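You operate a simulated robot arm through the tools that you are given. There is no shell and no other tool. Be economical: measure what you need, move in short steps, check, and stop when the job is done.

You are at the controls of a simulated two-armed robot. One attempt, no reset.

## Task
Take the lid off the green cup and lay it down on the green bench by the sampler. Put the bearing on the green bench by the sampler away on the lower shelf of the blue rack. Fetch the black roll from the lower shelf of the green rack and set it in the red bin. Do these in any order.

Only the result counts: the job must be done as asked and must still hold three seconds after the hand-in. Knocking over, shifting, dropping, spilling or breaking anything else fails it. A push-on lid holds only when it is set on centred and level and pressed home; a screw cap is set on level and turned clockwise until tight.

## Robot
Two 7-joint arms with two-finger grippers on one trunk, on a base that drives. Base frame: it is fixed to the floor where the robot stands at the start and does not move with it; the origin is under the middle of the robot, x ahead of it, y to its left, z up; the surface under the hand at the start is at about z = 800. Lengths are in mm, angles in rad, forces in N, time in s.
The left shoulder is at the start at [78, 151, 988], the right one opposite. With the tool pointing down near the work surface each hand reaches from about 300 to 800 mm from the robot's upright axis, wherever it stands, measured 20 degrees to its own side. Places, roughly: black roll [750, 3000, 500]; green cup (6x6x6 cm) [700, 0, 800]; lower shelf of the blue rack [800, 1700, 500]; red bin [750, 1750, 500]. Payload 2.54 kg a hand.
The TCP of each hand is the grasp point between the finger pads, 30 mm short of the fingertips. In the tool frame z runs along the fingers and y along their closing line. Largest opening 116 mm; the body of the gripper starts 95 mm behind the TCP.
Orientation is that of the tool frame in the base frame, as a unit quaternion [x, y, z, w]. With the fingers straight down and closing along the base's y, the tool's x points along the base's -x, its y along +y and its z along -z.

## Interface
- The arms move only by the tool servo_tool. It takes "left_steps", "right_steps" or both (then of equal length, played together; a hand with none holds still); each is a list of rows, each a list of 6 numbers: the shift along the base's x, y, z in mm, then the turn, a rotation vector about the base's x, y, z in rad. In form: [[x, y, z, wx, wy, wz], ...]. A call has 1 to 8 rows; each row shifts and turns the commanded pose from where the row before left it. "left_claw" and "right_claw" are, for a hand that has rows, the opening, from 0 (shut) to 1 (fully open), set as the call begins (left out, the last holds). Rows are played at 5 a second. More than 50 mm and 0.15 rad between two rows, or a gripper value outside its range, and nothing of the call is played. Where a pose cannot be reached the arm comes as near as it can. A force on the tool above 40 N (or 10 N above the force at the start of the call, whichever is more), or a blocked arm, ends the call early, and 0.2 s more pass. The fingers move at their own pace (about 72 mm/s each) and stop on an object; they squeeze with about 44 N. The grip force told is the motor's: it shows also when the fingers shut on nothing. Time passes only in rows, and 0.2 s behind the last, so rows that do not move let the fingers close. The reply holds the time, the measured pose of the TCP, the force on the tool along the base axes, the opening and the grip force, in the units named above and with some noise, with the torque about the TCP (base axes, N m) and any sound that the robot's microphone picked up.
- Cameras (640 x 400 px; columns grow to the right, rows downward): "scene" is now at [160, -7.6, 1141.9]; the picture's right is [-0.08, -1.00, 0.00], its down [-0.24, 0.02, -0.97] and it looks along [0.97, -0.08, -0.24] (base axes); focal length 242 px, centre (320, 200). "left" rides on the left gripper at [69, 15, -122] in its tool frame; the picture's right is [-0.22, 0.98, 0.00], its down [-0.83, -0.18, -0.53] and it looks along [-0.52, -0.12, 0.85] (tool axes); focal length 251 px, centre (320, 200). "right" rides on the right gripper at [69, -15, -122] in its tool frame; the picture's right is [0.21, 0.98, 0.00], its down [-0.83, 0.18, -0.53] and it looks along [-0.52, 0.11, 0.85] (tool axes); focal length 251 px, centre (320, 200).
- snapshot(camera): a new picture of that camera. The clock stands still meanwhile.
- raise_lower(by): slides the trunk up (or, below 0, down) by that many mm; the arms and the scene camera ride with it, the base frame stays. It gives what a move gives, with no picture.
- drive_base(legs): drives the robot by 1 to 6 legs, each [ahead, left, turn to the left] in mm, mm and rad, along the robot's own axes; the way and the turn of a leg run together, so that a leg with both is an arc; at most 1500 mm and 3.142 rad a leg. The arms and the cameras ride along, it lands a little off, and it stops where it bumps. It gives what a move gives.
- turn_head(pan, tilt): turns the head with the scene camera to pan (to the left, within 1.396 rad either way) and tilt (down, from -0.506 to 1.204), counted from straight ahead of the robot. It gives what a move gives.
- point_at(camera, pixels): for up to 12 pixels [column, row] of the newest picture of that camera ("zoom" is the newest enlarged one), the place [x, y, z] in the base frame of the surface seen there, good to about 3 mm. The clock stands still meanwhile.
- inspect(camera, box): a new picture of the part [left, top, right, bottom] of that camera's present view, enlarged. The clock stands still meanwhile.
- job_done(): hands the job in; it is judged then, once.

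Keep the steps short. Do not move on a guess: measure, check each grasp and each placing, and mend mistakes. In all there are 110 turns and 88 pictures (those below and enlarged ones count). Leave the grippers open and the arms clear of the work at the hand-in unless told otherwise, and finish with a single line.

The tools are called by a JSON object that holds its "op" and its "data". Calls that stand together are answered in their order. servo_tool: Moves the arms, as the interface text tells. Its arguments: {"type":"object","properties":{"left_steps":{"type":"array"},"left_claw":{"type":"number"},"right_steps":{"type":"array"},"right_claw":{"type":"number"}},"required":[]} The other tools are called the same way: raise_lower (by) slides the trunk up or down; drive_base (legs) drives the base; turn_head (pan, tilt) turns the head that bears the scene camera; snapshot (camera) takes a picture; point_at (camera, pixels) gives the place of the surface under pixels of a picture; inspect (camera, box) takes an enlarged picture of a part of a camera's view; job_done () hands the job in.

At the start:

```text
time_s: 0.0
left_eef_pos: [329.2, 49.5, 1074.6]
left_orientation: [0.0, 1.0, 0.0, -0.001]
left_force: [0.6, -0.1, 0.3]
left_ft_torque: [-0.04, 0.01, 0.01]
left_grip_width: 115.8
left_grasp_force: 0.1
right_eef_pos: [409.8, -253.4, 1086.8]
right_orientation: [0.0, 1.0, 0.001, 0.0]
right_force: [0.2, -0.4, 0.1]
right_ft_torque: [0.0, 0.0, -0.02]
right_grip_width: 116.1
right_grasp_force: 0.1
trunk travel left (down, up): [-225.0, 64.0]
robot x, y, heading: [0.9, -1.6, -0.004]
head pan, tilt: [-0.082, 0.239]
```

scene: 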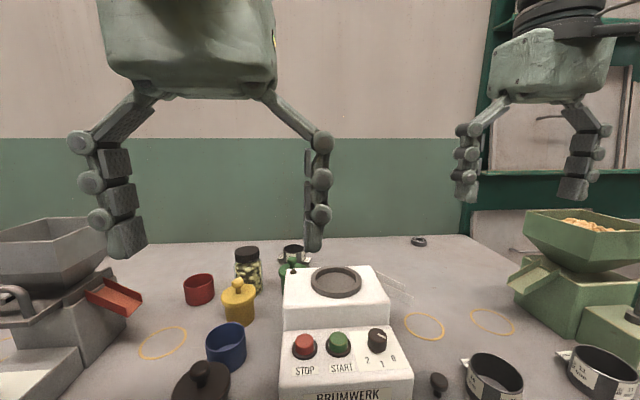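
right: 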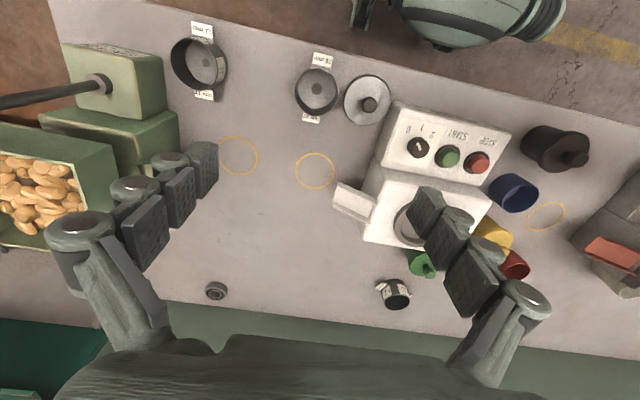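
left: 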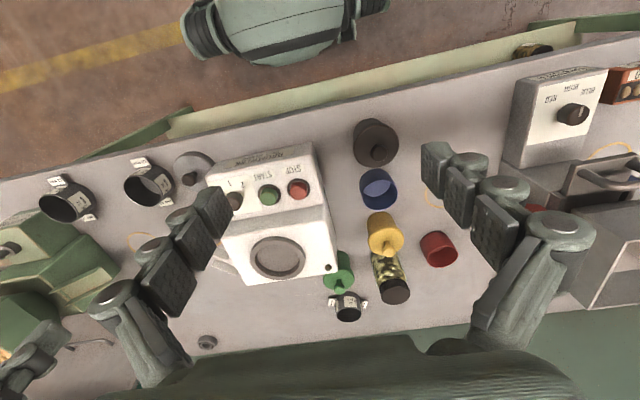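

I see the bench in front with the machine; the green cup is behind it at about (293,270). First I look left for the racks and the other benches.

{"op": "turn_head", "data": {"pan": 1.2, "tilt": 0.3}}

{"op": "snapshot", "data": {"camera": "scene"}}

{"op": "turn_head", "data": {"pan": -1.2, "tilt": 0.3}}

{"op": "snapshot", "data": {"camera": "scene"}}

{"op": "turn_head", "data": {"pan": 0, "tilt": 0.6}}

{"op": "snapshot", "data": {"camera": "scene"}}

```text
time_s: 1.5
left_eef_pos: [328.5, 48.9, 1075.3]
left_orientation: [-0.001, 1.0, 0.0, 0.0]
left_force: [0.6, -0.1, 0.3]
left_ft_torque: [0.02, -0.01, 0.03]
left_grip_width: 116.1
left_grasp_force: 0.0
right_eef_pos: [408.7, -254.1, 1086.1]
right_orientation: [0.001, 1.0, 0.0, 0.0]
right_force: [0.4, 0.6, -0.4]
right_ft_torque: [0.01, 0.02, -0.01]
right_grip_width: 115.8
right_grasp_force: 0.1
trunk travel left (down, up): [-225.0, 64.0]
robot x, y, heading: [0.6, 3.9, -0.002]
head pan, tilt: [1.201, 0.3]
```

```text
84 pictures are left
```

scene: 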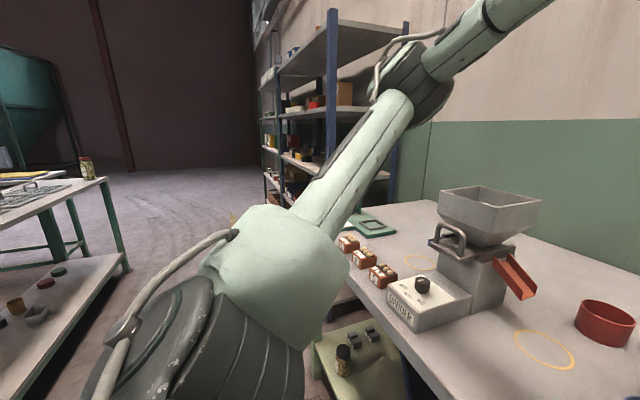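

```text
time_s: 3.7
left_eef_pos: [329.8, 49.4, 1075.0]
left_orientation: [0.001, 1.0, 0.0, 0.0]
left_force: [-0.1, 0.3, 0.4]
left_ft_torque: [0.03, -0.02, -0.03]
left_grip_width: 115.9
left_grasp_force: 0.0
right_eef_pos: [409.0, -255.0, 1086.2]
right_orientation: [0.001, 1.0, 0.001, 0.0]
right_force: [0.6, 0.5, 0.2]
right_ft_torque: [-0.02, -0.03, 0.01]
right_grip_width: 116.0
right_grasp_force: 0.1
trunk travel left (down, up): [-225.0, 64.0]
robot x, y, heading: [0.8, -0.7, -0.001]
head pan, tilt: [-1.201, 0.3]
```

```text
83 pictures are left
```

scene: 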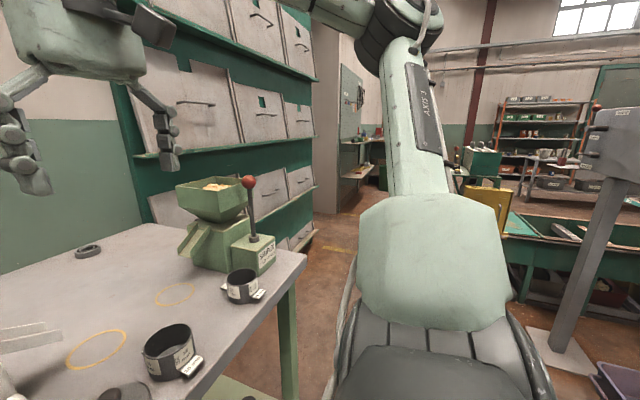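

```text
time_s: 5.1
left_eef_pos: [331.1, 50.6, 1073.5]
left_orientation: [0.002, 1.0, 0.001, -0.002]
left_force: [41.4, 57.5, -35.8]
left_ft_torque: [-8.46, 3.23, -4.87]
left_grip_width: 116.0
left_grasp_force: 0.1
right_eef_pos: [408.9, -253.5, 1087.2]
right_orientation: [0.001, 1.0, 0.0, 0.001]
right_force: [0.0, -0.7, 0.7]
right_ft_torque: [-0.03, 0.04, -0.03]
right_grip_width: 116.4
right_grasp_force: 0.0
trunk travel left (down, up): [-225.0, 64.0]
robot x, y, heading: [0.6, 0.3, 0.005]
head pan, tilt: [0.0, 0.6]
```

```text
82 pictures are left
```

scene: 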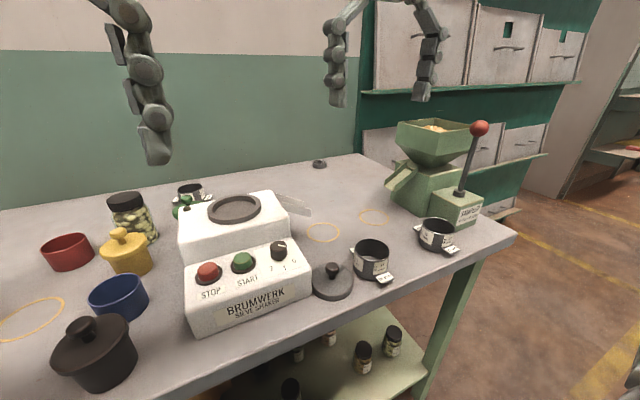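

The left hand reads a force now, so I check it with a still row. I also enlarge the labels on the right-hand machine and around the green cup.

{"op": "servo_tool", "data": {"left_steps": [[0, 0, 0, 0, 0, 0]]}}

{"op": "inspect", "data": {"camera": "scene", "box": [300, 110, 520, 290]}}

{"op": "inspect", "data": {"camera": "scene", "box": [90, 160, 250, 280]}}

{"op": "turn_head", "data": {"pan": 0.9, "tilt": 0.5}}

{"op": "snapshot", "data": {"camera": "scene"}}

```text
time_s: 5.5
left_eef_pos: [331.0, 52.2, 1073.8]
left_orientation: [0.001, 1.0, 0.001, -0.001]
left_force: [45.8, 57.6, -32.5]
left_ft_torque: [-8.61, 4.01, -4.99]
left_grip_width: 116.1
left_grasp_force: 0.1
right_eef_pos: [409.3, -253.3, 1086.8]
right_orientation: [0.001, 1.0, 0.0, 0.0]
right_force: [-0.1, -1.0, -0.6]
right_ft_torque: [-0.01, -0.01, 0.01]
right_grip_width: 116.1
right_grasp_force: 0.2
trunk travel left (down, up): [-225.0, 64.0]
robot x, y, heading: [-2.1, -0.5, 0.005]
head pan, tilt: [0.0, 0.6]
```

```text
2.22 times, centred on (410, 200) of scene
```

zoom: 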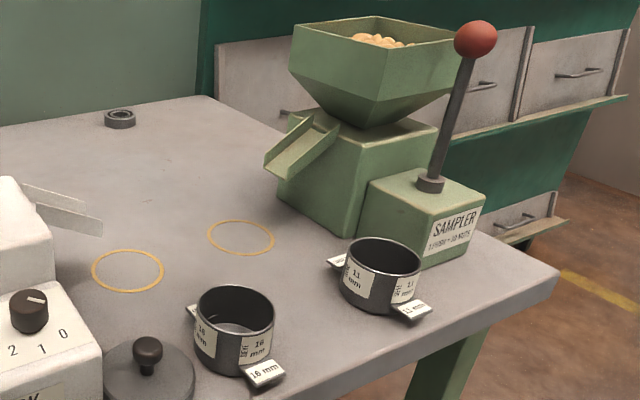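

```text
3.33 times, centred on (170, 220) of scene
```

zoom: 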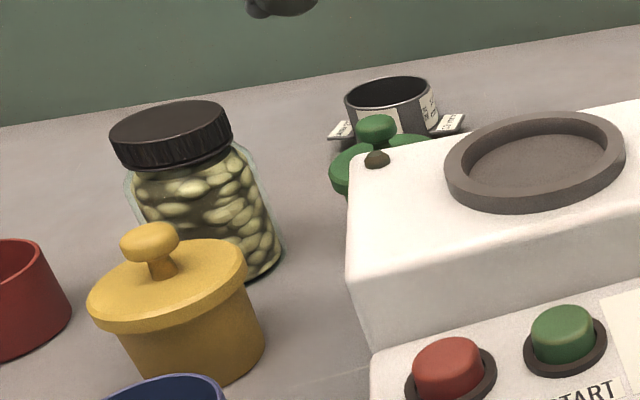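

```text
time_s: 6.7
left_eef_pos: [331.0, 51.0, 1075.8]
left_orientation: [0.003, 1.0, -0.001, -0.001]
left_force: [44.5, 57.8, 6.8]
left_ft_torque: [-8.33, 7.01, -4.88]
left_grip_width: 116.1
left_grasp_force: 0.0
right_eef_pos: [410.3, -254.2, 1085.9]
right_orientation: [0.001, 1.0, 0.001, 0.0]
right_force: [-0.1, 0.0, 0.7]
right_ft_torque: [0.01, -0.01, -0.01]
right_grip_width: 116.1
right_grasp_force: 0.0
trunk travel left (down, up): [-225.0, 64.0]
robot x, y, heading: [0.9, 2.9, 0.002]
head pan, tilt: [0.901, 0.499]
```

```text
79 pictures are left
```

scene: 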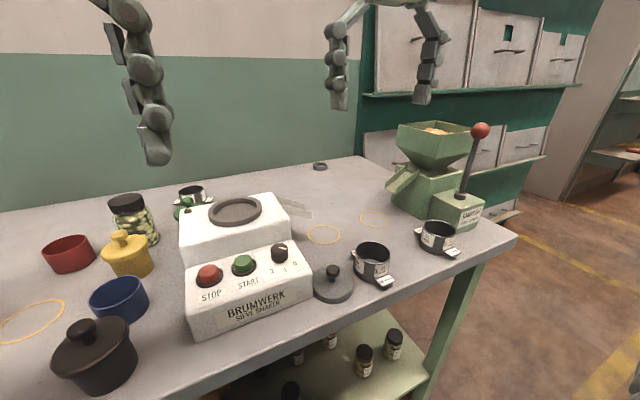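

The head did not turn (the picture is unchanged), so it is jammed against the left wrist. I move the left hand forward and to the left to free it.

{"op": "servo_tool", "data": {"left_steps": [[40, 15, 0, 0, 0, 0], [40, 20, 0, 0, 0, 0], [40, 30, 0, 0, 0, 0], [0, 40, 0, 0, 0, 0], [0, 40, 0, 0, 0, 0]]}}

{"op": "turn_head", "data": {"pan": -0.1, "tilt": 0.55}}

{"op": "snapshot", "data": {"camera": "scene"}}

{"op": "snapshot", "data": {"camera": "left"}}

```text
time_s: 7.9
left_eef_pos: [449.3, 195.9, 1073.3]
left_orientation: [0.0, 1.0, -0.001, -0.001]
left_force: [0.3, -0.3, 0.3]
left_ft_torque: [-0.02, -0.01, 0.0]
left_grip_width: 115.8
left_grasp_force: 0.0
right_eef_pos: [410.2, -253.7, 1087.1]
right_orientation: [-0.001, 1.0, 0.0, 0.001]
right_force: [0.1, 0.5, -0.5]
right_ft_torque: [-0.03, 0.0, 0.04]
right_grip_width: 116.1
right_grasp_force: 0.0
trunk travel left (down, up): [-225.0, 64.0]
robot x, y, heading: [-2.9, -3.8, 0.002]
head pan, tilt: [0.901, 0.499]
```

```text
time_s: 9.1
left_eef_pos: [449.7, 193.2, 1074.5]
left_orientation: [-0.001, 1.0, 0.0, -0.001]
left_force: [-1.0, -0.3, 0.3]
left_ft_torque: [-0.01, 0.0, 0.0]
left_grip_width: 116.0
left_grasp_force: 0.1
right_eef_pos: [409.2, -253.7, 1087.3]
right_orientation: [0.002, 1.0, 0.0, 0.0]
right_force: [-0.7, -0.3, 0.2]
right_ft_torque: [0.0, -0.04, 0.01]
right_grip_width: 116.1
right_grasp_force: 0.0
trunk travel left (down, up): [-225.0, 64.0]
robot x, y, heading: [0.6, -0.1, 0.005]
head pan, tilt: [-0.099, 0.55]
```

```text
78 pictures are left
```

scene: 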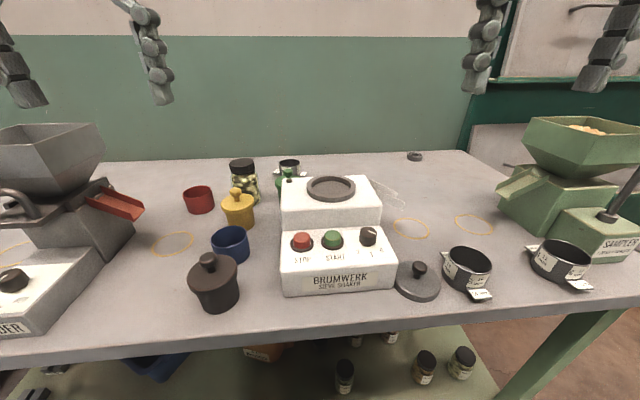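

```text
77 pictures are left
```

left: 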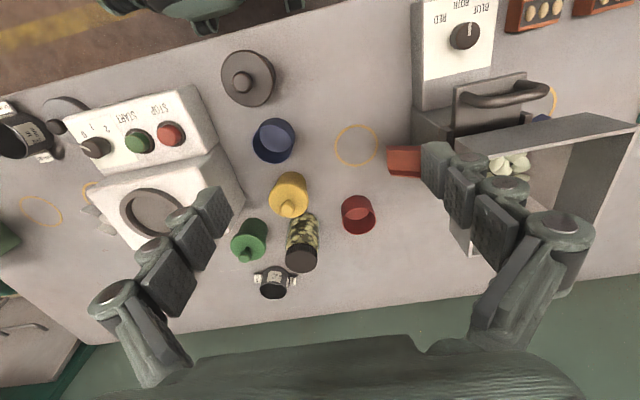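

The head is free. The green cup is at about (248,240) in the left picture, with the jar, yellow cup and machine close by. I enlarge it and measure.

{"op": "inspect", "data": {"camera": "left", "box": [190, 160, 350, 310]}}

{"op": "point_at", "data": {"camera": "left", "pixels": [[244, 253], [249, 228], [262, 232], [234, 243], [300, 260], [275, 287], [212, 170], [238, 204], [215, 235], [290, 190], [278, 330], [302, 235]]}}

{"op": "point_at", "data": {"camera": "scene", "pixels": [[415, 156], [410, 154], [420, 155], [415, 162], [370, 181], [440, 165]]}}

```text
2.67 times, centred on (270, 235) of left
```

zoom: 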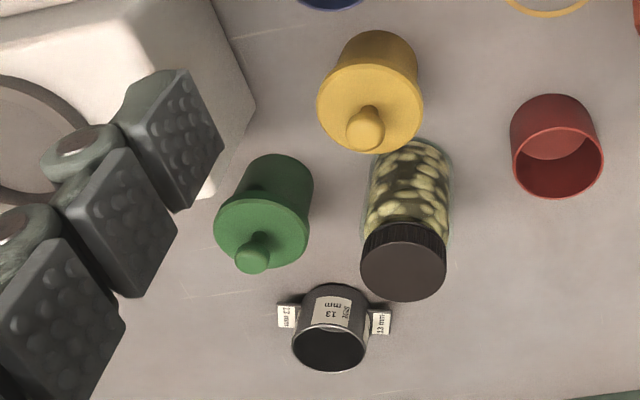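

```text
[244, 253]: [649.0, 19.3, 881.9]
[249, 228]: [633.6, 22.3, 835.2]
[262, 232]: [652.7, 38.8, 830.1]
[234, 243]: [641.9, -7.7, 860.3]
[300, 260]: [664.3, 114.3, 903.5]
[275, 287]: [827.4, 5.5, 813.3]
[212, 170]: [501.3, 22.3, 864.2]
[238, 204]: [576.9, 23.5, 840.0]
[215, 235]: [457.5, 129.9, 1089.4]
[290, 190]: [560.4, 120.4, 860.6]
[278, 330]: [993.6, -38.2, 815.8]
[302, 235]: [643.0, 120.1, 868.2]
```

```text
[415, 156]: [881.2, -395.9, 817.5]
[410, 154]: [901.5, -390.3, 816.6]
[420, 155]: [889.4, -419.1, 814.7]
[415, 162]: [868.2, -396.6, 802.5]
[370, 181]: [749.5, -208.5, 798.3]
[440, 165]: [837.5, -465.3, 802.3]
```

{"op": "point_at", "data": {"camera": "zoom", "pixels": [[252, 262], [253, 243], [219, 230], [306, 230], [235, 203], [290, 258], [285, 165], [270, 185], [258, 290], [403, 262], [370, 270], [440, 265]]}}

{"op": "inspect", "data": {"camera": "scene", "box": [220, 140, 320, 210]}}

```text
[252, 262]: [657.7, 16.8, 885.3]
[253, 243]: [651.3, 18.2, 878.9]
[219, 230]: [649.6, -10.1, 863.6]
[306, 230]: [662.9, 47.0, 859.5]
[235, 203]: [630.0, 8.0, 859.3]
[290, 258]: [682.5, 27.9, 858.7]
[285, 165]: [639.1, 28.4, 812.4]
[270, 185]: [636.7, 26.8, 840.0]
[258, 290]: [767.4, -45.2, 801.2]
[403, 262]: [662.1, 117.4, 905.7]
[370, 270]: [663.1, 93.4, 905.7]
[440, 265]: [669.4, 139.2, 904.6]
```

```text
5.71 times, centred on (270, 175) of scene
```

zoom: 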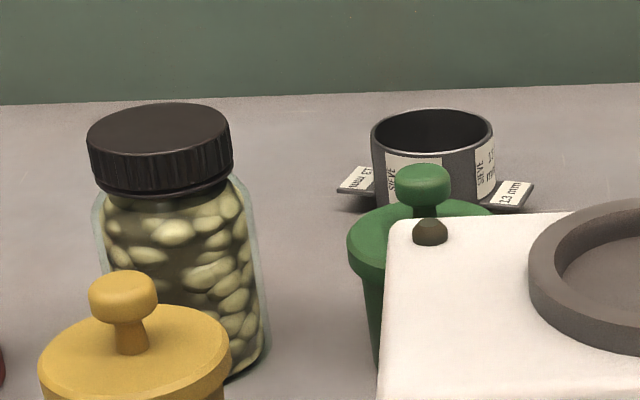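

Lid centre is about (658,18), top at z≈860, knob top at z≈886. I check the free bench spot behind the jar and the red cup for laying the lid down.

{"op": "point_at", "data": {"camera": "left", "pixels": [[340, 265], [345, 222], [372, 222], [358, 230], [330, 280], [275, 275], [275, 300], [320, 270]]}}

{"op": "servo_tool", "data": {"left_steps": [[40, -35, 0, 0, 0, 0], [40, -35, 0, 0, 0, 0], [40, -35, 0, 0, 0, 0], [40, -35, 0, 0, 0, 0], [40, -30, 0, 0, 0, 0], [8, -7, -20, 0, 0, 0], [0, 0, -50, 0, 0, 0], [0, 0, 0, 0, 0, 0]], "left_claw": 0.45}}

{"op": "snapshot", "data": {"camera": "left"}}

```text
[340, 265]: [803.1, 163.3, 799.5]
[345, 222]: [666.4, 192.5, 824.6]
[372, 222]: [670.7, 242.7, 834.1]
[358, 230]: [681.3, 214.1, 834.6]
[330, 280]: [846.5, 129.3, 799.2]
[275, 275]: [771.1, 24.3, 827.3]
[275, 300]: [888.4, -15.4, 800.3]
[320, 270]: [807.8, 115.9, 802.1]
```

```text
refused: row 1 steps farther than a row can; nothing moved
```

```text
74 pictures are left
```

left: 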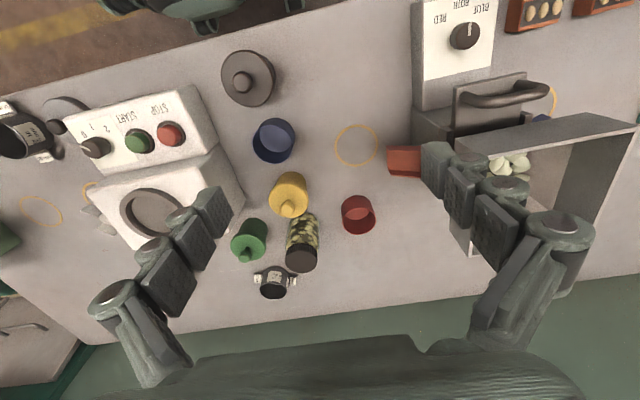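

The first row was over 50 mm. I repeat it with shorter rows, staying high.

{"op": "servo_tool", "data": {"left_steps": [[35, -29, 0, 0, 0, 0], [35, -29, 0, 0, 0, 0], [35, -29, 0, 0, 0, 0], [35, -29, 0, 0, 0, 0], [35, -29, 0, 0, 0, 0], [33, -30, 0, 0, 0, 0], [0, 0, -50, 0, 0, 0], [0, 0, -30, 0, 0, 0]], "left_claw": 0.4}}

{"op": "inspect", "data": {"camera": "left", "box": [200, 120, 440, 300]}}

```text
time_s: 10.9
left_eef_pos: [657.9, 19.3, 992.2]
left_orientation: [0.0, 1.0, 0.0, 0.0]
left_force: [0.4, 1.5, -0.1]
left_ft_torque: [-0.01, 0.02, 0.0]
left_grip_width: 46.3
left_grasp_force: 0.1
right_eef_pos: [409.4, -254.0, 1086.4]
right_orientation: [0.001, 1.0, 0.0, 0.0]
right_force: [0.0, 0.0, -0.4]
right_ft_torque: [0.0, -0.02, 0.01]
right_grip_width: 115.9
right_grasp_force: 0.0
trunk travel left (down, up): [-225.0, 64.0]
robot x, y, heading: [2.2, -0.2, -0.001]
head pan, tilt: [-0.099, 0.55]
```

```text
2.22 times, centred on (320, 210) of left
```

zoom: 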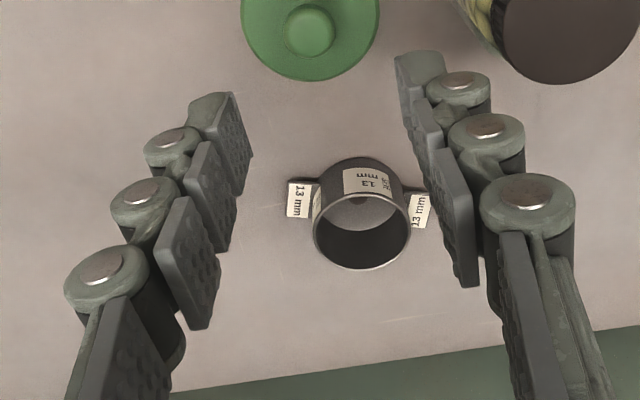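

Knob is in view at zoom (308,32). I measure it and the jar lid edge.

{"op": "point_at", "data": {"camera": "zoom", "pixels": [[308, 32], [288, 34], [328, 34], [308, 52], [245, 20], [377, 20], [310, 78], [500, 30], [560, 60]]}}

```text
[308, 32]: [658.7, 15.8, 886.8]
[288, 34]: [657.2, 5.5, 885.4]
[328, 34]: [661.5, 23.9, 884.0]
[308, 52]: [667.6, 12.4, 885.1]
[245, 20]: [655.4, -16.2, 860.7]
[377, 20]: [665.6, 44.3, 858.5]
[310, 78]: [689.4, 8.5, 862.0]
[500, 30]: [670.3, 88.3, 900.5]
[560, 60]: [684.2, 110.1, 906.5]
```

Knob centre is about (658,15). I lower to z=893 with the fingers 46 mm apart.

{"op": "servo_tool", "data": {"left_steps": [[0, -4, -25, 0, 0, 0], [0, 0, -30, 0, 0, 0], [0, 0, -24, 0, 0, 0], [0, 0, -20, 0, 0, 0], [0, 0, 0, 0, 0, 0]]}}

{"op": "snapshot", "data": {"camera": "left"}}

{"op": "inspect", "data": {"camera": "scene", "box": [200, 120, 360, 220]}}

```text
time_s: 12.1
left_eef_pos: [657.1, 16.8, 894.5]
left_orientation: [0.0, 1.0, 0.001, 0.0]
left_force: [0.4, -0.6, 0.2]
left_ft_torque: [0.01, 0.02, 0.03]
left_grip_width: 46.5
left_grasp_force: 0.1
right_eef_pos: [408.8, -254.4, 1087.2]
right_orientation: [0.0, 1.0, 0.0, 0.001]
right_force: [0.0, -0.1, -1.2]
right_ft_torque: [-0.01, 0.01, 0.0]
right_grip_width: 116.0
right_grasp_force: 0.2
trunk travel left (down, up): [-225.0, 64.0]
robot x, y, heading: [1.1, 4.0, -0.003]
head pan, tilt: [-0.099, 0.55]
```

```text
72 pictures are left
```

left: 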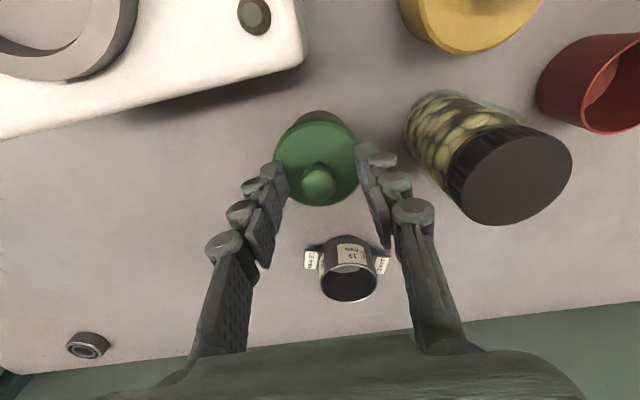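

```text
4.00 times, centred on (280, 170) of scene
```

zoom: 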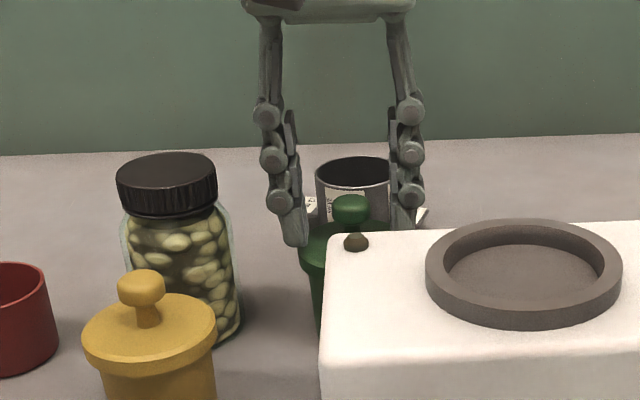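

The fingers straddle the knob. I close and wait.

{"op": "servo_tool", "data": {"left_steps": [[0, 0, 0, 0, 0, 0], [0, 0, 0, 0, 0, 0], [0, 0, 0, 0, 0, 0]], "left_claw": 0}}

{"op": "servo_tool", "data": {"left_steps": [[0, 0, 3, 0, 0, 0], [0, 0, 3, 0, 0, 0], [0, 0, 4, 0, 0, 0]]}}

{"op": "inspect", "data": {"camera": "scene", "box": [200, 120, 360, 220]}}

```text
time_s: 12.9
left_eef_pos: [657.3, 15.5, 894.5]
left_orientation: [0.001, 1.0, 0.0, 0.0]
left_force: [0.1, 0.1, 0.7]
left_ft_torque: [0.04, 0.04, 0.02]
left_grip_width: 19.3
left_grasp_force: 44.2
right_eef_pos: [410.4, -252.8, 1086.3]
right_orientation: [0.0, 1.0, 0.0, 0.0]
right_force: [0.6, -0.2, 0.3]
right_ft_torque: [-0.01, 0.0, -0.01]
right_grip_width: 116.0
right_grasp_force: 0.1
trunk travel left (down, up): [-225.0, 64.0]
robot x, y, heading: [0.5, -0.3, -0.0]
head pan, tilt: [-0.099, 0.55]
heard: snap
```

```text
time_s: 13.7
left_eef_pos: [656.6, 15.1, 904.3]
left_orientation: [0.0, 1.0, -0.001, -0.002]
left_force: [0.1, 0.2, -0.6]
left_ft_torque: [-0.03, 0.0, 0.03]
left_grip_width: 19.1
left_grasp_force: 44.0
right_eef_pos: [408.3, -253.6, 1086.5]
right_orientation: [0.001, 1.0, 0.0, 0.0]
right_force: [0.8, 0.2, 0.1]
right_ft_torque: [0.01, 0.01, -0.02]
right_grip_width: 116.1
right_grasp_force: 0.1
trunk travel left (down, up): [-225.0, 64.0]
robot x, y, heading: [-0.2, 1.5, -0.0]
head pan, tilt: [-0.099, 0.55]
```

```text
4.00 times, centred on (280, 170) of scene
```

zoom: 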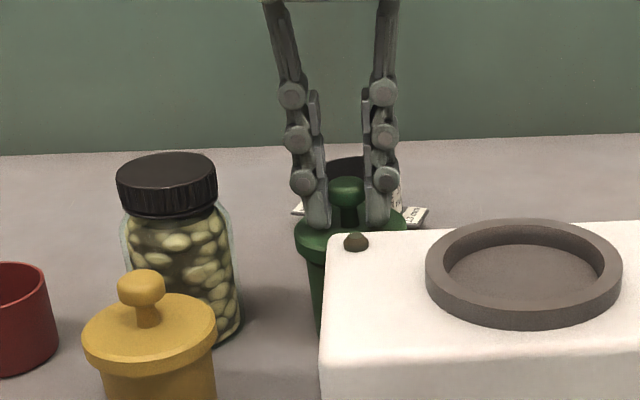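

A snap was heard and the lift went easily. I lift a little more to see whether only the lid came.

{"op": "servo_tool", "data": {"left_steps": [[0, 0, 10, 0, 0, 0], [0, 0, 10, 0, 0, 0]]}}

{"op": "inspect", "data": {"camera": "scene", "box": [200, 120, 360, 220]}}

{"op": "snapshot", "data": {"camera": "left"}}

```text
time_s: 14.3
left_eef_pos: [657.0, 15.1, 926.3]
left_orientation: [0.0, 1.0, 0.0, -0.001]
left_force: [-0.9, -0.3, 0.0]
left_ft_torque: [0.03, -0.02, 0.03]
left_grip_width: 19.2
left_grasp_force: 44.3
right_eef_pos: [409.6, -253.0, 1087.1]
right_orientation: [0.0, 1.0, 0.0, 0.001]
right_force: [0.3, -0.4, -0.1]
right_ft_torque: [0.06, -0.03, 0.01]
right_grip_width: 115.9
right_grasp_force: 0.0
trunk travel left (down, up): [-225.0, 64.0]
robot x, y, heading: [-0.1, -2.1, 0.001]
head pan, tilt: [-0.099, 0.55]
```

```text
4.00 times, centred on (280, 170) of scene
```

zoom: 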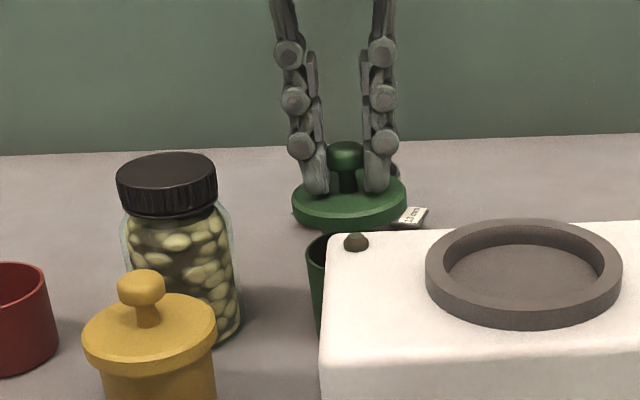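

```text
68 pictures are left
```

left: 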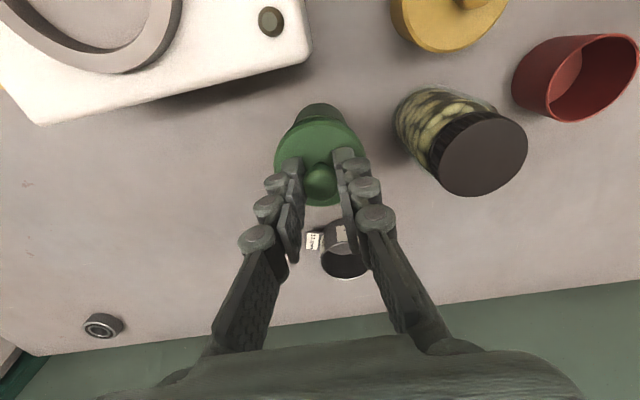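

The lid is off and the cup stays. There is bare bench behind the machine near pixel (170,200) of the left picture; I measure it.

{"op": "point_at", "data": {"camera": "left", "pixels": [[170, 200], [120, 220], [170, 160], [205, 120], [40, 122], [310, 55], [200, 250], [90, 160], [103, 322], [345, 262], [60, 330], [104, 312]]}}

```text
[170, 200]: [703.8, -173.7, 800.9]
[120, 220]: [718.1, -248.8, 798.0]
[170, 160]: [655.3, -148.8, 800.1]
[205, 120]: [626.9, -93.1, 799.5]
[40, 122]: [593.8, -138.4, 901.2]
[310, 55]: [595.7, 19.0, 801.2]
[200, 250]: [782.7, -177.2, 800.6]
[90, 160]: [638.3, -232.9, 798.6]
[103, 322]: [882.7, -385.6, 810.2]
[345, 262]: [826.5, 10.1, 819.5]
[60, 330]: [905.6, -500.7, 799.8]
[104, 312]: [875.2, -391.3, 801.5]
```

I move the lid over (715,-110), bare bench behind the machine.

{"op": "servo_tool", "data": {"left_steps": [[0, 0, 25, 0, 0, 0], [20, -40, 0, 0, 0, 0], [20, -45, 0, 0, 0, 0], [18, -40, 0, 0, 0, 0], [0, 0, -40, 0, 0, 0], [0, 0, -30, 0, 0, 0], [0, 0, -10, 0, 0, 0]]}}

{"op": "inspect", "data": {"camera": "scene", "box": [240, 120, 440, 245]}}

```text
time_s: 15.9
left_eef_pos: [694.9, -73.1, 864.6]
left_orientation: [0.001, 1.0, -0.001, -0.003]
left_force: [-0.3, 0.9, 0.1]
left_ft_torque: [0.02, 0.01, 0.0]
left_grip_width: 19.1
left_grasp_force: 44.0
left hand out of reach, approached as far as the arm can: row 3, 4, 5, 6
right_eef_pos: [409.5, -255.4, 1085.7]
right_orientation: [0.002, 1.0, 0.0, 0.0]
right_force: [-0.5, 0.7, 0.6]
right_ft_torque: [-0.01, 0.01, 0.0]
right_grip_width: 116.1
right_grasp_force: 0.0
trunk travel left (down, up): [-225.0, 64.0]
robot x, y, heading: [2.0, 0.8, -0.005]
head pan, tilt: [-0.099, 0.55]
```

```text
3.20 times, centred on (340, 182) of scene
```

zoom: 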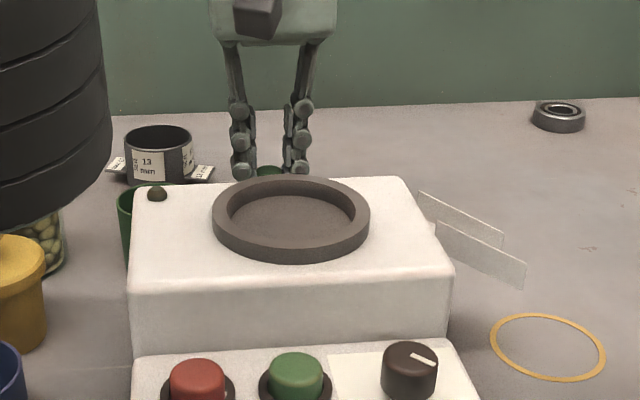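

It reached (695,-73), which is also bare bench (lid x 665–725, y −103…−43). I lower gently from here.

{"op": "servo_tool", "data": {"left_steps": [[0, 0, -8, 0, 0, 0], [0, 0, -6, 0, 0, 0]]}}

{"op": "snapshot", "data": {"camera": "left"}}

```text
time_s: 16.5
left_eef_pos: [697.4, -73.7, 849.4]
left_orientation: [0.0, 1.0, 0.001, -0.002]
left_force: [0.0, -0.3, -0.3]
left_ft_torque: [-0.01, 0.0, -0.01]
left_grip_width: 19.1
left_grasp_force: 43.6
left hand out of reach, approached as far as the arm can: row 1
right_eef_pos: [409.3, -254.7, 1087.1]
right_orientation: [0.001, 1.0, -0.001, 0.001]
right_force: [0.3, -0.2, -0.4]
right_ft_torque: [0.0, 0.02, 0.01]
right_grip_width: 115.7
right_grasp_force: 0.0
trunk travel left (down, up): [-225.0, 64.0]
robot x, y, heading: [1.5, 2.9, -0.002]
head pan, tilt: [-0.099, 0.55]
```

```text
66 pictures are left
```

left: 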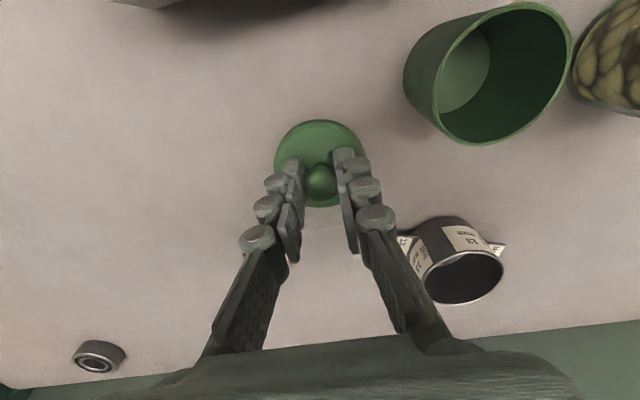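

Still no contact at z=849. The sieve is close to the right-hand-picture finger but at a further x. I lower by small steps.

{"op": "servo_tool", "data": {"left_steps": [[0, 0, -3, 0, 0, 0], [0, 0, -2, 0, 0, 0], [0, 0, -2, 0, 0, 0]]}}

{"op": "point_at", "data": {"camera": "left", "pixels": [[318, 180], [300, 140], [405, 240], [430, 225], [320, 122]]}}

```text
time_s: 17.3
left_eef_pos: [699.8, -72.7, 844.6]
left_orientation: [-0.001, 1.0, 0.0, -0.002]
left_force: [0.1, 0.0, 0.7]
left_ft_torque: [0.01, 0.0, 0.03]
left_grip_width: 18.9
left_grasp_force: 43.6
right_eef_pos: [408.5, -253.0, 1086.3]
right_orientation: [0.001, 1.0, 0.0, 0.001]
right_force: [-0.1, -0.8, -0.8]
right_ft_torque: [-0.01, -0.01, -0.01]
right_grip_width: 116.1
right_grasp_force: 0.0
trunk travel left (down, up): [-225.0, 64.0]
robot x, y, heading: [-3.5, -0.0, -0.002]
head pan, tilt: [-0.099, 0.55]
```

```text
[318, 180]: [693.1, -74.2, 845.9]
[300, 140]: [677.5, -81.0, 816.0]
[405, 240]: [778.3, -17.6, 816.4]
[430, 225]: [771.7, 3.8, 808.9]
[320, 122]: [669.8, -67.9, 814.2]
```

{"op": "servo_tool", "data": {"left_steps": [[0, 0, -2, 0, 0, 0], [0, 0, -2, 0, 0, 0], [0, 0, -1, 0, 0, 0]]}}

{"op": "inspect", "data": {"camera": "left", "box": [240, 90, 400, 220]}}

```text
time_s: 18.1
left_eef_pos: [698.8, -73.7, 843.2]
left_orientation: [0.001, 1.0, -0.001, 0.002]
left_force: [-0.5, -3.5, 17.1]
left_ft_torque: [0.04, 0.4, 0.01]
left_grip_width: 18.8
left_grasp_force: 43.9
left hand out of reach, approached as far as the arm can: row 1
right_eef_pos: [407.7, -254.6, 1087.5]
right_orientation: [0.001, 1.0, 0.0, 0.002]
right_force: [0.2, -0.3, 0.0]
right_ft_torque: [0.03, -0.02, 0.01]
right_grip_width: 116.2
right_grasp_force: 0.0
trunk travel left (down, up): [-225.0, 64.0]
robot x, y, heading: [3.5, 2.2, 0.003]
head pan, tilt: [-0.099, 0.55]
```

```text
3.08 times, centred on (320, 155) of left
```

zoom: 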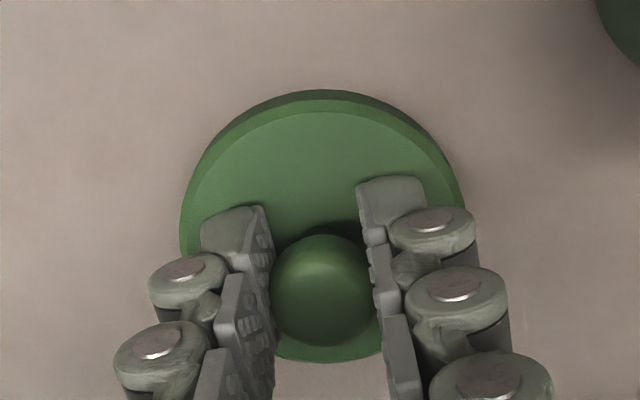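

Contact at 17 N: the lid rests on the bench. I open a little (to about 45 mm) and rise straight up.

{"op": "servo_tool", "data": {"left_steps": [[0, 0, 2, 0, 0, 0], [0, 0, 0, 0, 0, 0]], "left_claw": 0.38}}

{"op": "servo_tool", "data": {"left_steps": [[0, 0, 30, 0, 0, 0], [0, 0, 40, 0, 0, 0], [0, 0, 40, 0, 0, 0], [0, 0, 40, 0, 0, 0], [0, 0, 40, 0, 0, 0], [-30, 30, 20, 0, 0, 0], [-30, 30, 0, 0, 0, 0], [-30, 30, 0, 0, 0, 0]]}}

{"op": "snapshot", "data": {"camera": "left"}}

```text
time_s: 18.7
left_eef_pos: [698.2, -72.8, 842.0]
left_orientation: [0.0, 1.0, -0.001, 0.0]
left_force: [0.3, -0.3, -0.3]
left_ft_torque: [0.01, 0.01, 0.01]
left_grip_width: 44.0
left_grasp_force: 0.0
right_eef_pos: [409.5, -254.6, 1086.3]
right_orientation: [0.002, 1.0, 0.0, 0.001]
right_force: [-0.8, 0.1, -0.4]
right_ft_torque: [0.01, 0.01, 0.0]
right_grip_width: 115.9
right_grasp_force: 0.1
trunk travel left (down, up): [-225.0, 64.0]
robot x, y, heading: [3.0, -2.5, -0.001]
head pan, tilt: [-0.099, 0.55]
```

```text
time_s: 20.5
left_eef_pos: [657.8, -33.4, 1034.4]
left_orientation: [0.0, 1.0, 0.0, -0.001]
left_force: [-0.8, 1.1, 0.4]
left_ft_torque: [-0.04, 0.02, 0.01]
left_grip_width: 44.2
left_grasp_force: 0.1
left hand out of reach, approached as far as the arm can: row 1, 2, 3, 4, 5, 6, 7, 8
right_eef_pos: [409.1, -254.9, 1085.6]
right_orientation: [0.0, 1.0, 0.0, 0.0]
right_force: [1.0, -0.8, 0.0]
right_ft_torque: [-0.01, 0.02, 0.01]
right_grip_width: 115.8
right_grasp_force: 0.1
trunk travel left (down, up): [-225.0, 64.0]
robot x, y, heading: [3.1, 0.5, 0.0]
head pan, tilt: [-0.099, 0.55]
```

```text
64 pictures are left
```

left: 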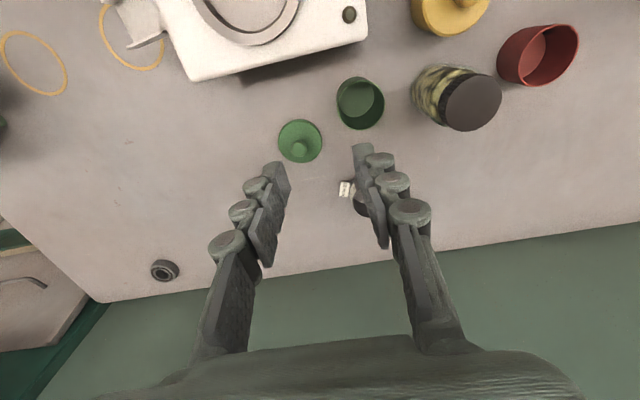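

The lid lies flat at (300,140) in the picture and the cup still stands. Next I measure the bench's front edge and its height, for getting closer to the bearing at about (885,−398).

{"op": "point_at", "data": {"camera": "scene", "pixels": [[240, 338], [430, 318], [560, 310], [600, 300], [330, 345], [400, 360]]}}

{"op": "turn_head", "data": {"pan": -0.5, "tilt": 0.9}}

{"op": "snapshot", "data": {"camera": "scene"}}

```text
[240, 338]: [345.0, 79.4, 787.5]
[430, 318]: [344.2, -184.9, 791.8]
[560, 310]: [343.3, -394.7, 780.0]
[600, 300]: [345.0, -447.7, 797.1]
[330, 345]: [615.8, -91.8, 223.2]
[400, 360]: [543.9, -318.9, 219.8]
```

```text
time_s: 21.4
left_eef_pos: [657.2, -34.3, 1034.4]
left_orientation: [-0.001, 1.0, 0.0, -0.001]
left_force: [0.3, -0.2, 0.2]
left_ft_torque: [0.03, 0.0, -0.01]
left_grip_width: 44.4
left_grasp_force: 0.0
right_eef_pos: [408.6, -253.8, 1087.2]
right_orientation: [0.0, 1.0, -0.001, 0.0]
right_force: [-0.4, -0.4, -1.0]
right_ft_torque: [0.03, 0.02, 0.01]
right_grip_width: 116.1
right_grasp_force: 0.0
trunk travel left (down, up): [-225.0, 64.0]
robot x, y, heading: [3.3, 0.1, 0.005]
head pan, tilt: [-0.499, 0.901]
```

```text
63 pictures are left
```

scene: 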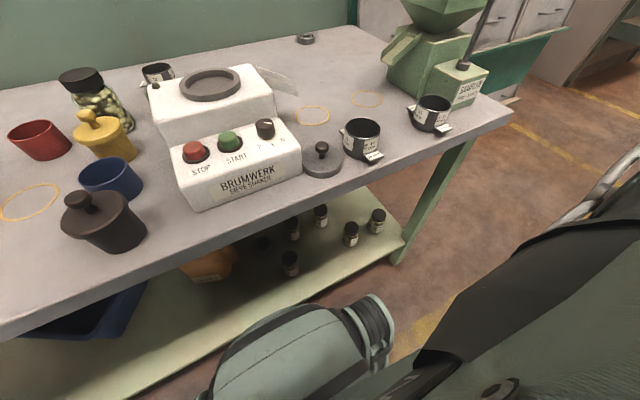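

Bench edge is at x≈345. I check how far the robot's own base reaches forward, at the lower middle of this picture.

{"op": "point_at", "data": {"camera": "scene", "pixels": [[300, 320], [370, 310], [330, 300], [250, 350], [388, 330], [306, 38], [396, 262], [510, 112], [640, 330]]}}

{"op": "turn_head", "data": {"pan": 0.0, "tilt": 1.2}}

{"op": "snapshot", "data": {"camera": "scene"}}

```text
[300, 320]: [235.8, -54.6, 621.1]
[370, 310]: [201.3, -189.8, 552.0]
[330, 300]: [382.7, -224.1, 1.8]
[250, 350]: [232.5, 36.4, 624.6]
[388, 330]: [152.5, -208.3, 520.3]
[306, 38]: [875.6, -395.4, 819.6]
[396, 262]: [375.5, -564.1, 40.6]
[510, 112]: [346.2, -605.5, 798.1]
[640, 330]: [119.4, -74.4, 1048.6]
```

```text
time_s: 22.3
left_eef_pos: [656.3, -34.1, 1035.4]
left_orientation: [0.001, 1.0, -0.001, -0.001]
left_force: [-0.5, -0.6, 0.5]
left_ft_torque: [-0.03, 0.01, 0.04]
left_grip_width: 44.1
left_grasp_force: 0.0
right_eef_pos: [408.7, -255.0, 1087.2]
right_orientation: [0.001, 1.0, 0.0, 0.0]
right_force: [0.5, -0.6, -0.4]
right_ft_torque: [-0.01, 0.01, 0.01]
right_grip_width: 115.8
right_grasp_force: 0.1
trunk travel left (down, up): [-225.0, 64.0]
robot x, y, heading: [-1.1, 2.4, -0.001]
head pan, tilt: [0.0, 1.201]
```

```text
62 pictures are left
```

scene: 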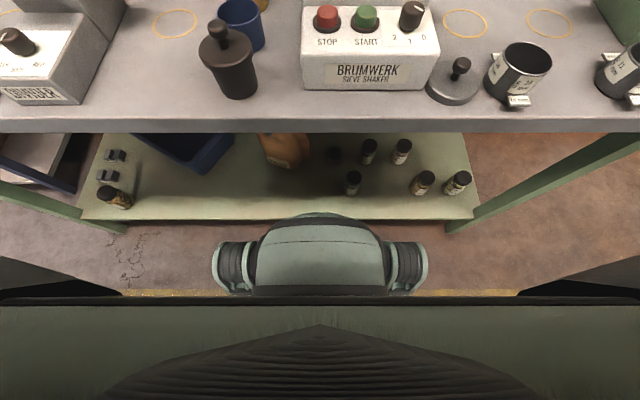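

The base front is at x≈240, so about 80 mm forward is safe. I bring both hands high and inward so they clear the sampler's hopper and lever, then drive right and a little forward.

{"op": "servo_tool", "data": {"left_steps": [[-20, 45, 0, 0, 0, 0], [-20, 45, 0, 0, 0, 0], [-20, 45, 0, 0, 0, 0], [-20, 45, 0, 0, 0, 0], [-10, 20, 0, 0, 0, 0]], "right_steps": [[20, 30, 20, 0, 0, 0], [20, 30, 20, 0, 0, 0], [20, 30, 0, 0, 0, 0], [20, 20, 0, 0, 0, 0], [0, 0, 0, 0, 0, 0]], "right_claw": 0.7}}

{"op": "turn_head", "data": {"pan": -0.4, "tilt": 0.45}}

{"op": "snapshot", "data": {"camera": "scene"}}

```text
time_s: 23.5
left_eef_pos: [679.7, 69.1, 1059.2]
left_orientation: [0.0, 1.0, 0.0, 0.0]
left_force: [-0.2, 0.4, 0.1]
left_ft_torque: [-0.02, 0.01, 0.04]
left_grip_width: 44.3
left_grasp_force: 0.1
left hand out of reach, approached as far as the arm can: row 1, 2, 3, 4, 5
right_eef_pos: [480.1, -151.1, 1122.6]
right_orientation: [0.001, 1.0, 0.0, 0.001]
right_force: [0.8, -0.1, -1.0]
right_ft_torque: [0.01, 0.08, 0.02]
right_grip_width: 81.2
right_grasp_force: 0.1
right hand out of reach, approached as far as the arm can: row 4
trunk travel left (down, up): [-225.0, 64.0]
robot x, y, heading: [1.4, -0.0, -0.003]
head pan, tilt: [0.0, 1.201]
```

```text
time_s: 24.6
left_eef_pos: [679.0, 67.2, 1060.3]
left_orientation: [0.001, 1.0, -0.001, 0.0]
left_force: [0.1, -0.1, -0.4]
left_ft_torque: [-0.01, 0.04, -0.01]
left_grip_width: 44.0
left_grasp_force: 0.1
right_eef_pos: [480.3, -152.4, 1122.7]
right_orientation: [0.0, 1.0, 0.002, 0.001]
right_force: [-0.1, 0.9, 0.4]
right_ft_torque: [0.05, 0.02, 0.02]
right_grip_width: 81.0
right_grasp_force: 0.0
trunk travel left (down, up): [-225.0, 64.0]
robot x, y, heading: [-5.8, -2.1, -0.002]
head pan, tilt: [-0.4, 0.45]
```

```text
61 pictures are left
```

scene: 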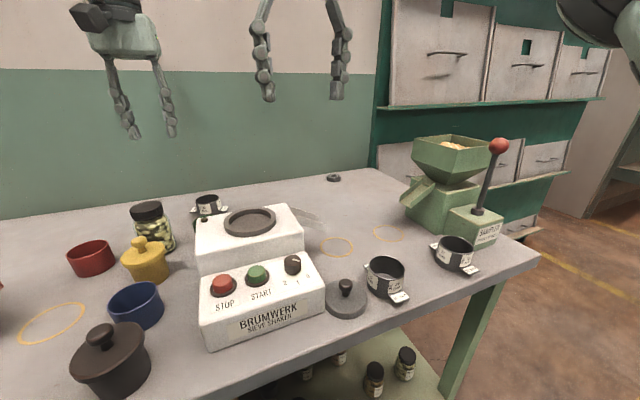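

Way is clear. I measure the sampler's lever ball and hopper, then drive.

{"op": "point_at", "data": {"camera": "scene", "pixels": [[498, 146], [415, 140], [487, 145], [404, 185], [334, 177]]}}

{"op": "drive_base", "data": {"legs": [[0, -250, 0], [75, 0, 0]]}}

{"op": "snapshot", "data": {"camera": "scene"}}

```text
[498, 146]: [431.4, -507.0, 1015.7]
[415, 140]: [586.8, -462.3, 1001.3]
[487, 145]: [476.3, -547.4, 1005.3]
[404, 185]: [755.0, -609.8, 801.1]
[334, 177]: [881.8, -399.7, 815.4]
```

```text
time_s: 28.3
left_eef_pos: [742.3, -181.7, 1061.4]
left_orientation: [0.0, 1.0, 0.0, 0.0]
left_force: [-0.1, 0.3, -0.3]
left_ft_torque: [0.04, -0.06, -0.01]
left_grip_width: 43.9
left_grasp_force: 0.1
right_eef_pos: [542.7, -401.2, 1123.3]
right_orientation: [-0.001, 1.0, 0.001, 0.001]
right_force: [-1.2, -0.3, 0.5]
right_ft_torque: [0.03, -0.07, 0.0]
right_grip_width: 81.1
right_grasp_force: 0.1
trunk travel left (down, up): [-225.0, 64.0]
robot x, y, heading: [65.5, -252.8, -0.002]
head pan, tilt: [-0.4, 0.45]
```

```text
60 pictures are left
```

scene: 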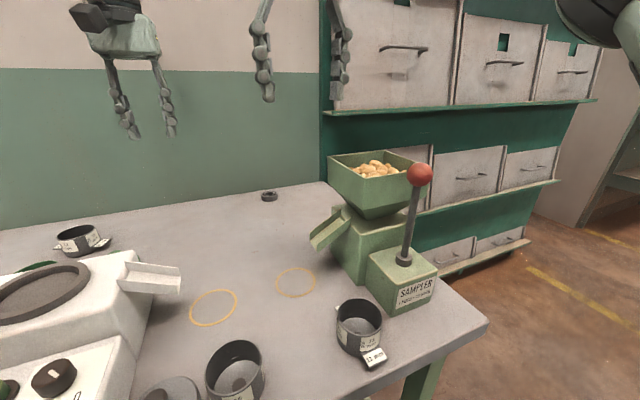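

The lever ball (431,−507,1016) and the hopper would be close to the right elbow here. I shift 150 mm left so the right arm reaches in obliquely with more clearance.

{"op": "drive_base", "data": {"legs": [[0, 150, 0]]}}

{"op": "servo_tool", "data": {"right_steps": [[40, -15, 0, 0, -0.1, 0], [40, -15, -10, 0, -0.1, 0], [40, -15, -20, 0, -0.1, 0], [40, -15, -20, 0, -0.1, 0], [30, -10, -20, 0, -0.1, 0]], "right_claw": 0.7}}

{"op": "snapshot", "data": {"camera": "scene"}}

{"op": "snapshot", "data": {"camera": "right"}}

```text
time_s: 30.4
left_eef_pos: [743.0, -32.0, 1060.3]
left_orientation: [0.001, 1.0, 0.001, 0.0]
left_force: [-0.7, -0.8, -0.6]
left_ft_torque: [-0.01, -0.01, 0.01]
left_grip_width: 43.9
left_grasp_force: 0.1
right_eef_pos: [543.2, -250.4, 1123.5]
right_orientation: [0.001, 1.0, 0.001, 0.001]
right_force: [0.3, -0.3, -0.7]
right_ft_torque: [-0.03, -0.01, 0.01]
right_grip_width: 81.3
right_grasp_force: 0.0
trunk travel left (down, up): [-225.0, 64.0]
robot x, y, heading: [62.1, -102.2, 0.0]
head pan, tilt: [-0.4, 0.45]
```

```text
time_s: 31.6
left_eef_pos: [743.6, -32.5, 1059.6]
left_orientation: [0.002, 1.0, -0.001, 0.0]
left_force: [-0.6, -1.0, -0.5]
left_ft_torque: [-0.02, 0.02, 0.02]
left_grip_width: 44.1
left_grasp_force: 0.1
right_eef_pos: [735.0, -323.9, 1050.0]
right_orientation: [0.0, 0.969, 0.001, 0.249]
right_force: [-0.1, -0.8, 0.2]
right_ft_torque: [0.03, 0.0, 0.01]
right_grip_width: 81.1
right_grasp_force: 0.1
trunk travel left (down, up): [-225.0, 64.0]
robot x, y, heading: [61.4, -98.2, -0.003]
head pan, tilt: [-0.4, 0.45]
```

```text
59 pictures are left
```

scene: 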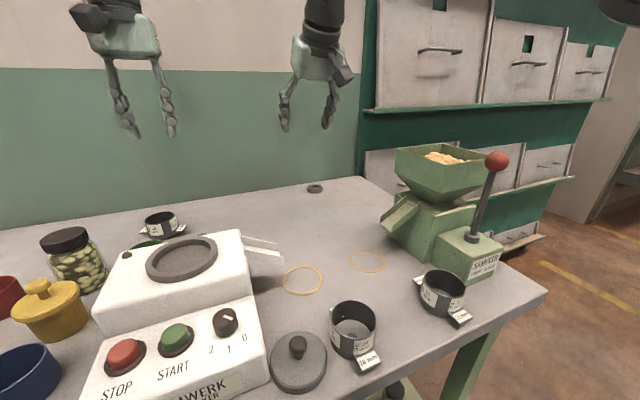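

```text
58 pictures are left
```

right: 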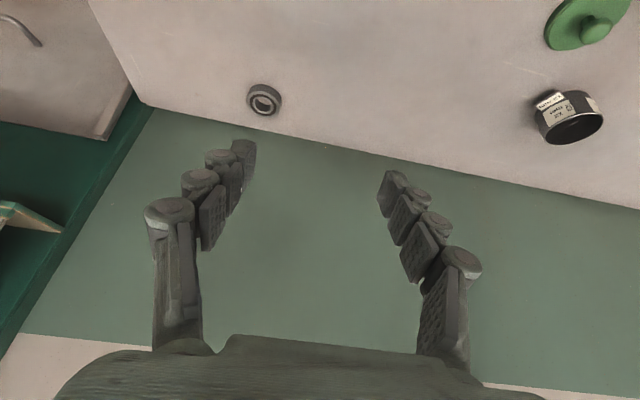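

The tilted reach works and there's plenty of clearance. I measure the bearing at (264,99) in the right picture and the bench edge.

{"op": "inspect", "data": {"camera": "right", "box": [224, 74, 304, 124]}}

{"op": "point_at", "data": {"camera": "zoom", "pixels": [[330, 150], [200, 180], [450, 210], [330, 280], [340, 90], [190, 130], [330, 330]]}}

{"op": "point_at", "data": {"camera": "right", "pixels": [[262, 128], [300, 138], [300, 250], [150, 105], [138, 120], [258, 90], [270, 92], [264, 108]]}}

```text
8.00 times, centred on (264, 99) of right
```

zoom: 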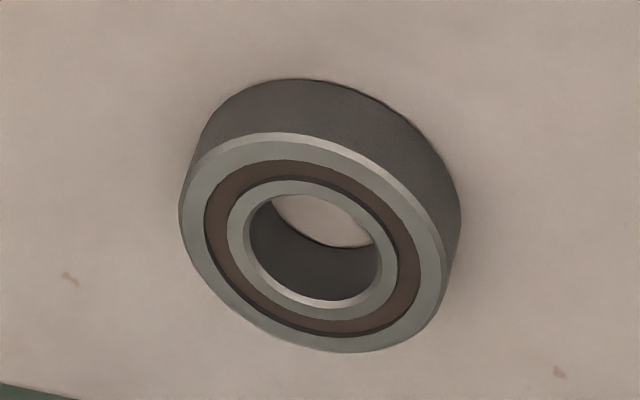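

```text
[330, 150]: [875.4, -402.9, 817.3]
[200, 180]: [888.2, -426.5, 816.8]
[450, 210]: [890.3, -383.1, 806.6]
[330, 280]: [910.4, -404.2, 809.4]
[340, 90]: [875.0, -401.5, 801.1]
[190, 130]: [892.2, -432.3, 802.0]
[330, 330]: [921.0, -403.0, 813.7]
```

```text
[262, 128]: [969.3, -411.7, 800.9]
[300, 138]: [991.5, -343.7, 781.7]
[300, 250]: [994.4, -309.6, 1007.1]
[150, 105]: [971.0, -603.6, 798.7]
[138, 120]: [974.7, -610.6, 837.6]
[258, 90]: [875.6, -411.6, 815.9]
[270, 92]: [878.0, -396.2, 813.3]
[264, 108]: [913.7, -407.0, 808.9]
```

Bearing: centre ≈(899,−406), OD ≈47, z 800–816. I tilt a bit more (0.8 rad) and come to a pose above and short of it.

{"op": "servo_tool", "data": {"right_steps": [[31, -20, -30, 0, -0.075, 0], [31, -20, -30, 0, -0.075, 0], [31, -20, -30, 0, -0.075, 0], [31, -22, -30, 0, -0.075, 0]]}}

{"op": "snapshot", "data": {"camera": "right"}}

{"op": "snapshot", "data": {"camera": "scene"}}

```text
time_s: 32.5
left_eef_pos: [743.7, -32.6, 1059.4]
left_orientation: [0.001, 1.0, 0.0, -0.001]
left_force: [-0.6, -0.4, -0.3]
left_ft_torque: [0.02, 0.02, -0.01]
left_grip_width: 44.3
left_grasp_force: 0.1
right_eef_pos: [857.1, -401.1, 931.3]
right_orientation: [-0.001, 0.92, 0.002, 0.391]
right_force: [0.2, 0.5, 0.0]
right_ft_torque: [-0.01, -0.01, -0.01]
right_grip_width: 81.3
right_grasp_force: 0.0
trunk travel left (down, up): [-225.0, 64.0]
robot x, y, heading: [63.0, -102.9, -0.001]
head pan, tilt: [-0.4, 0.45]
```

```text
56 pictures are left
```

right: 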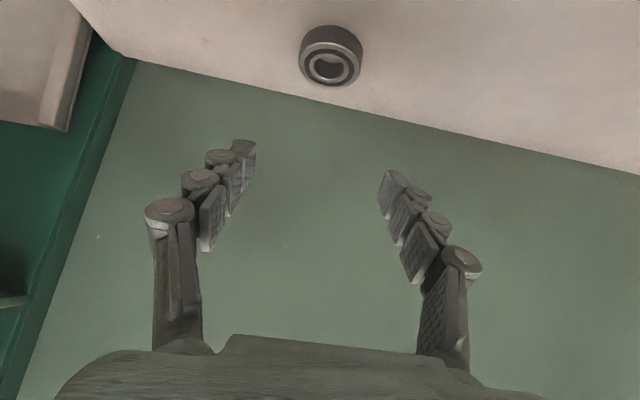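

```text
55 pictures are left
```

scene: 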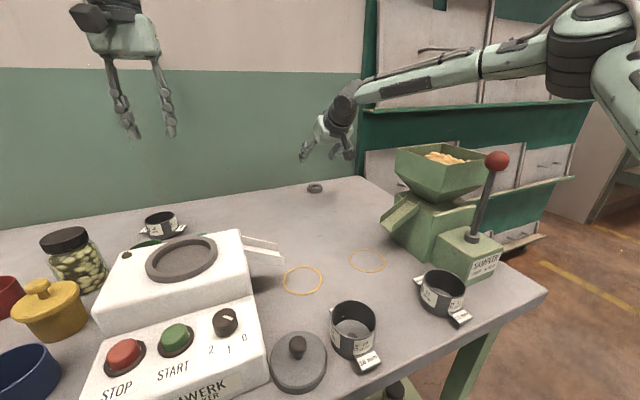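

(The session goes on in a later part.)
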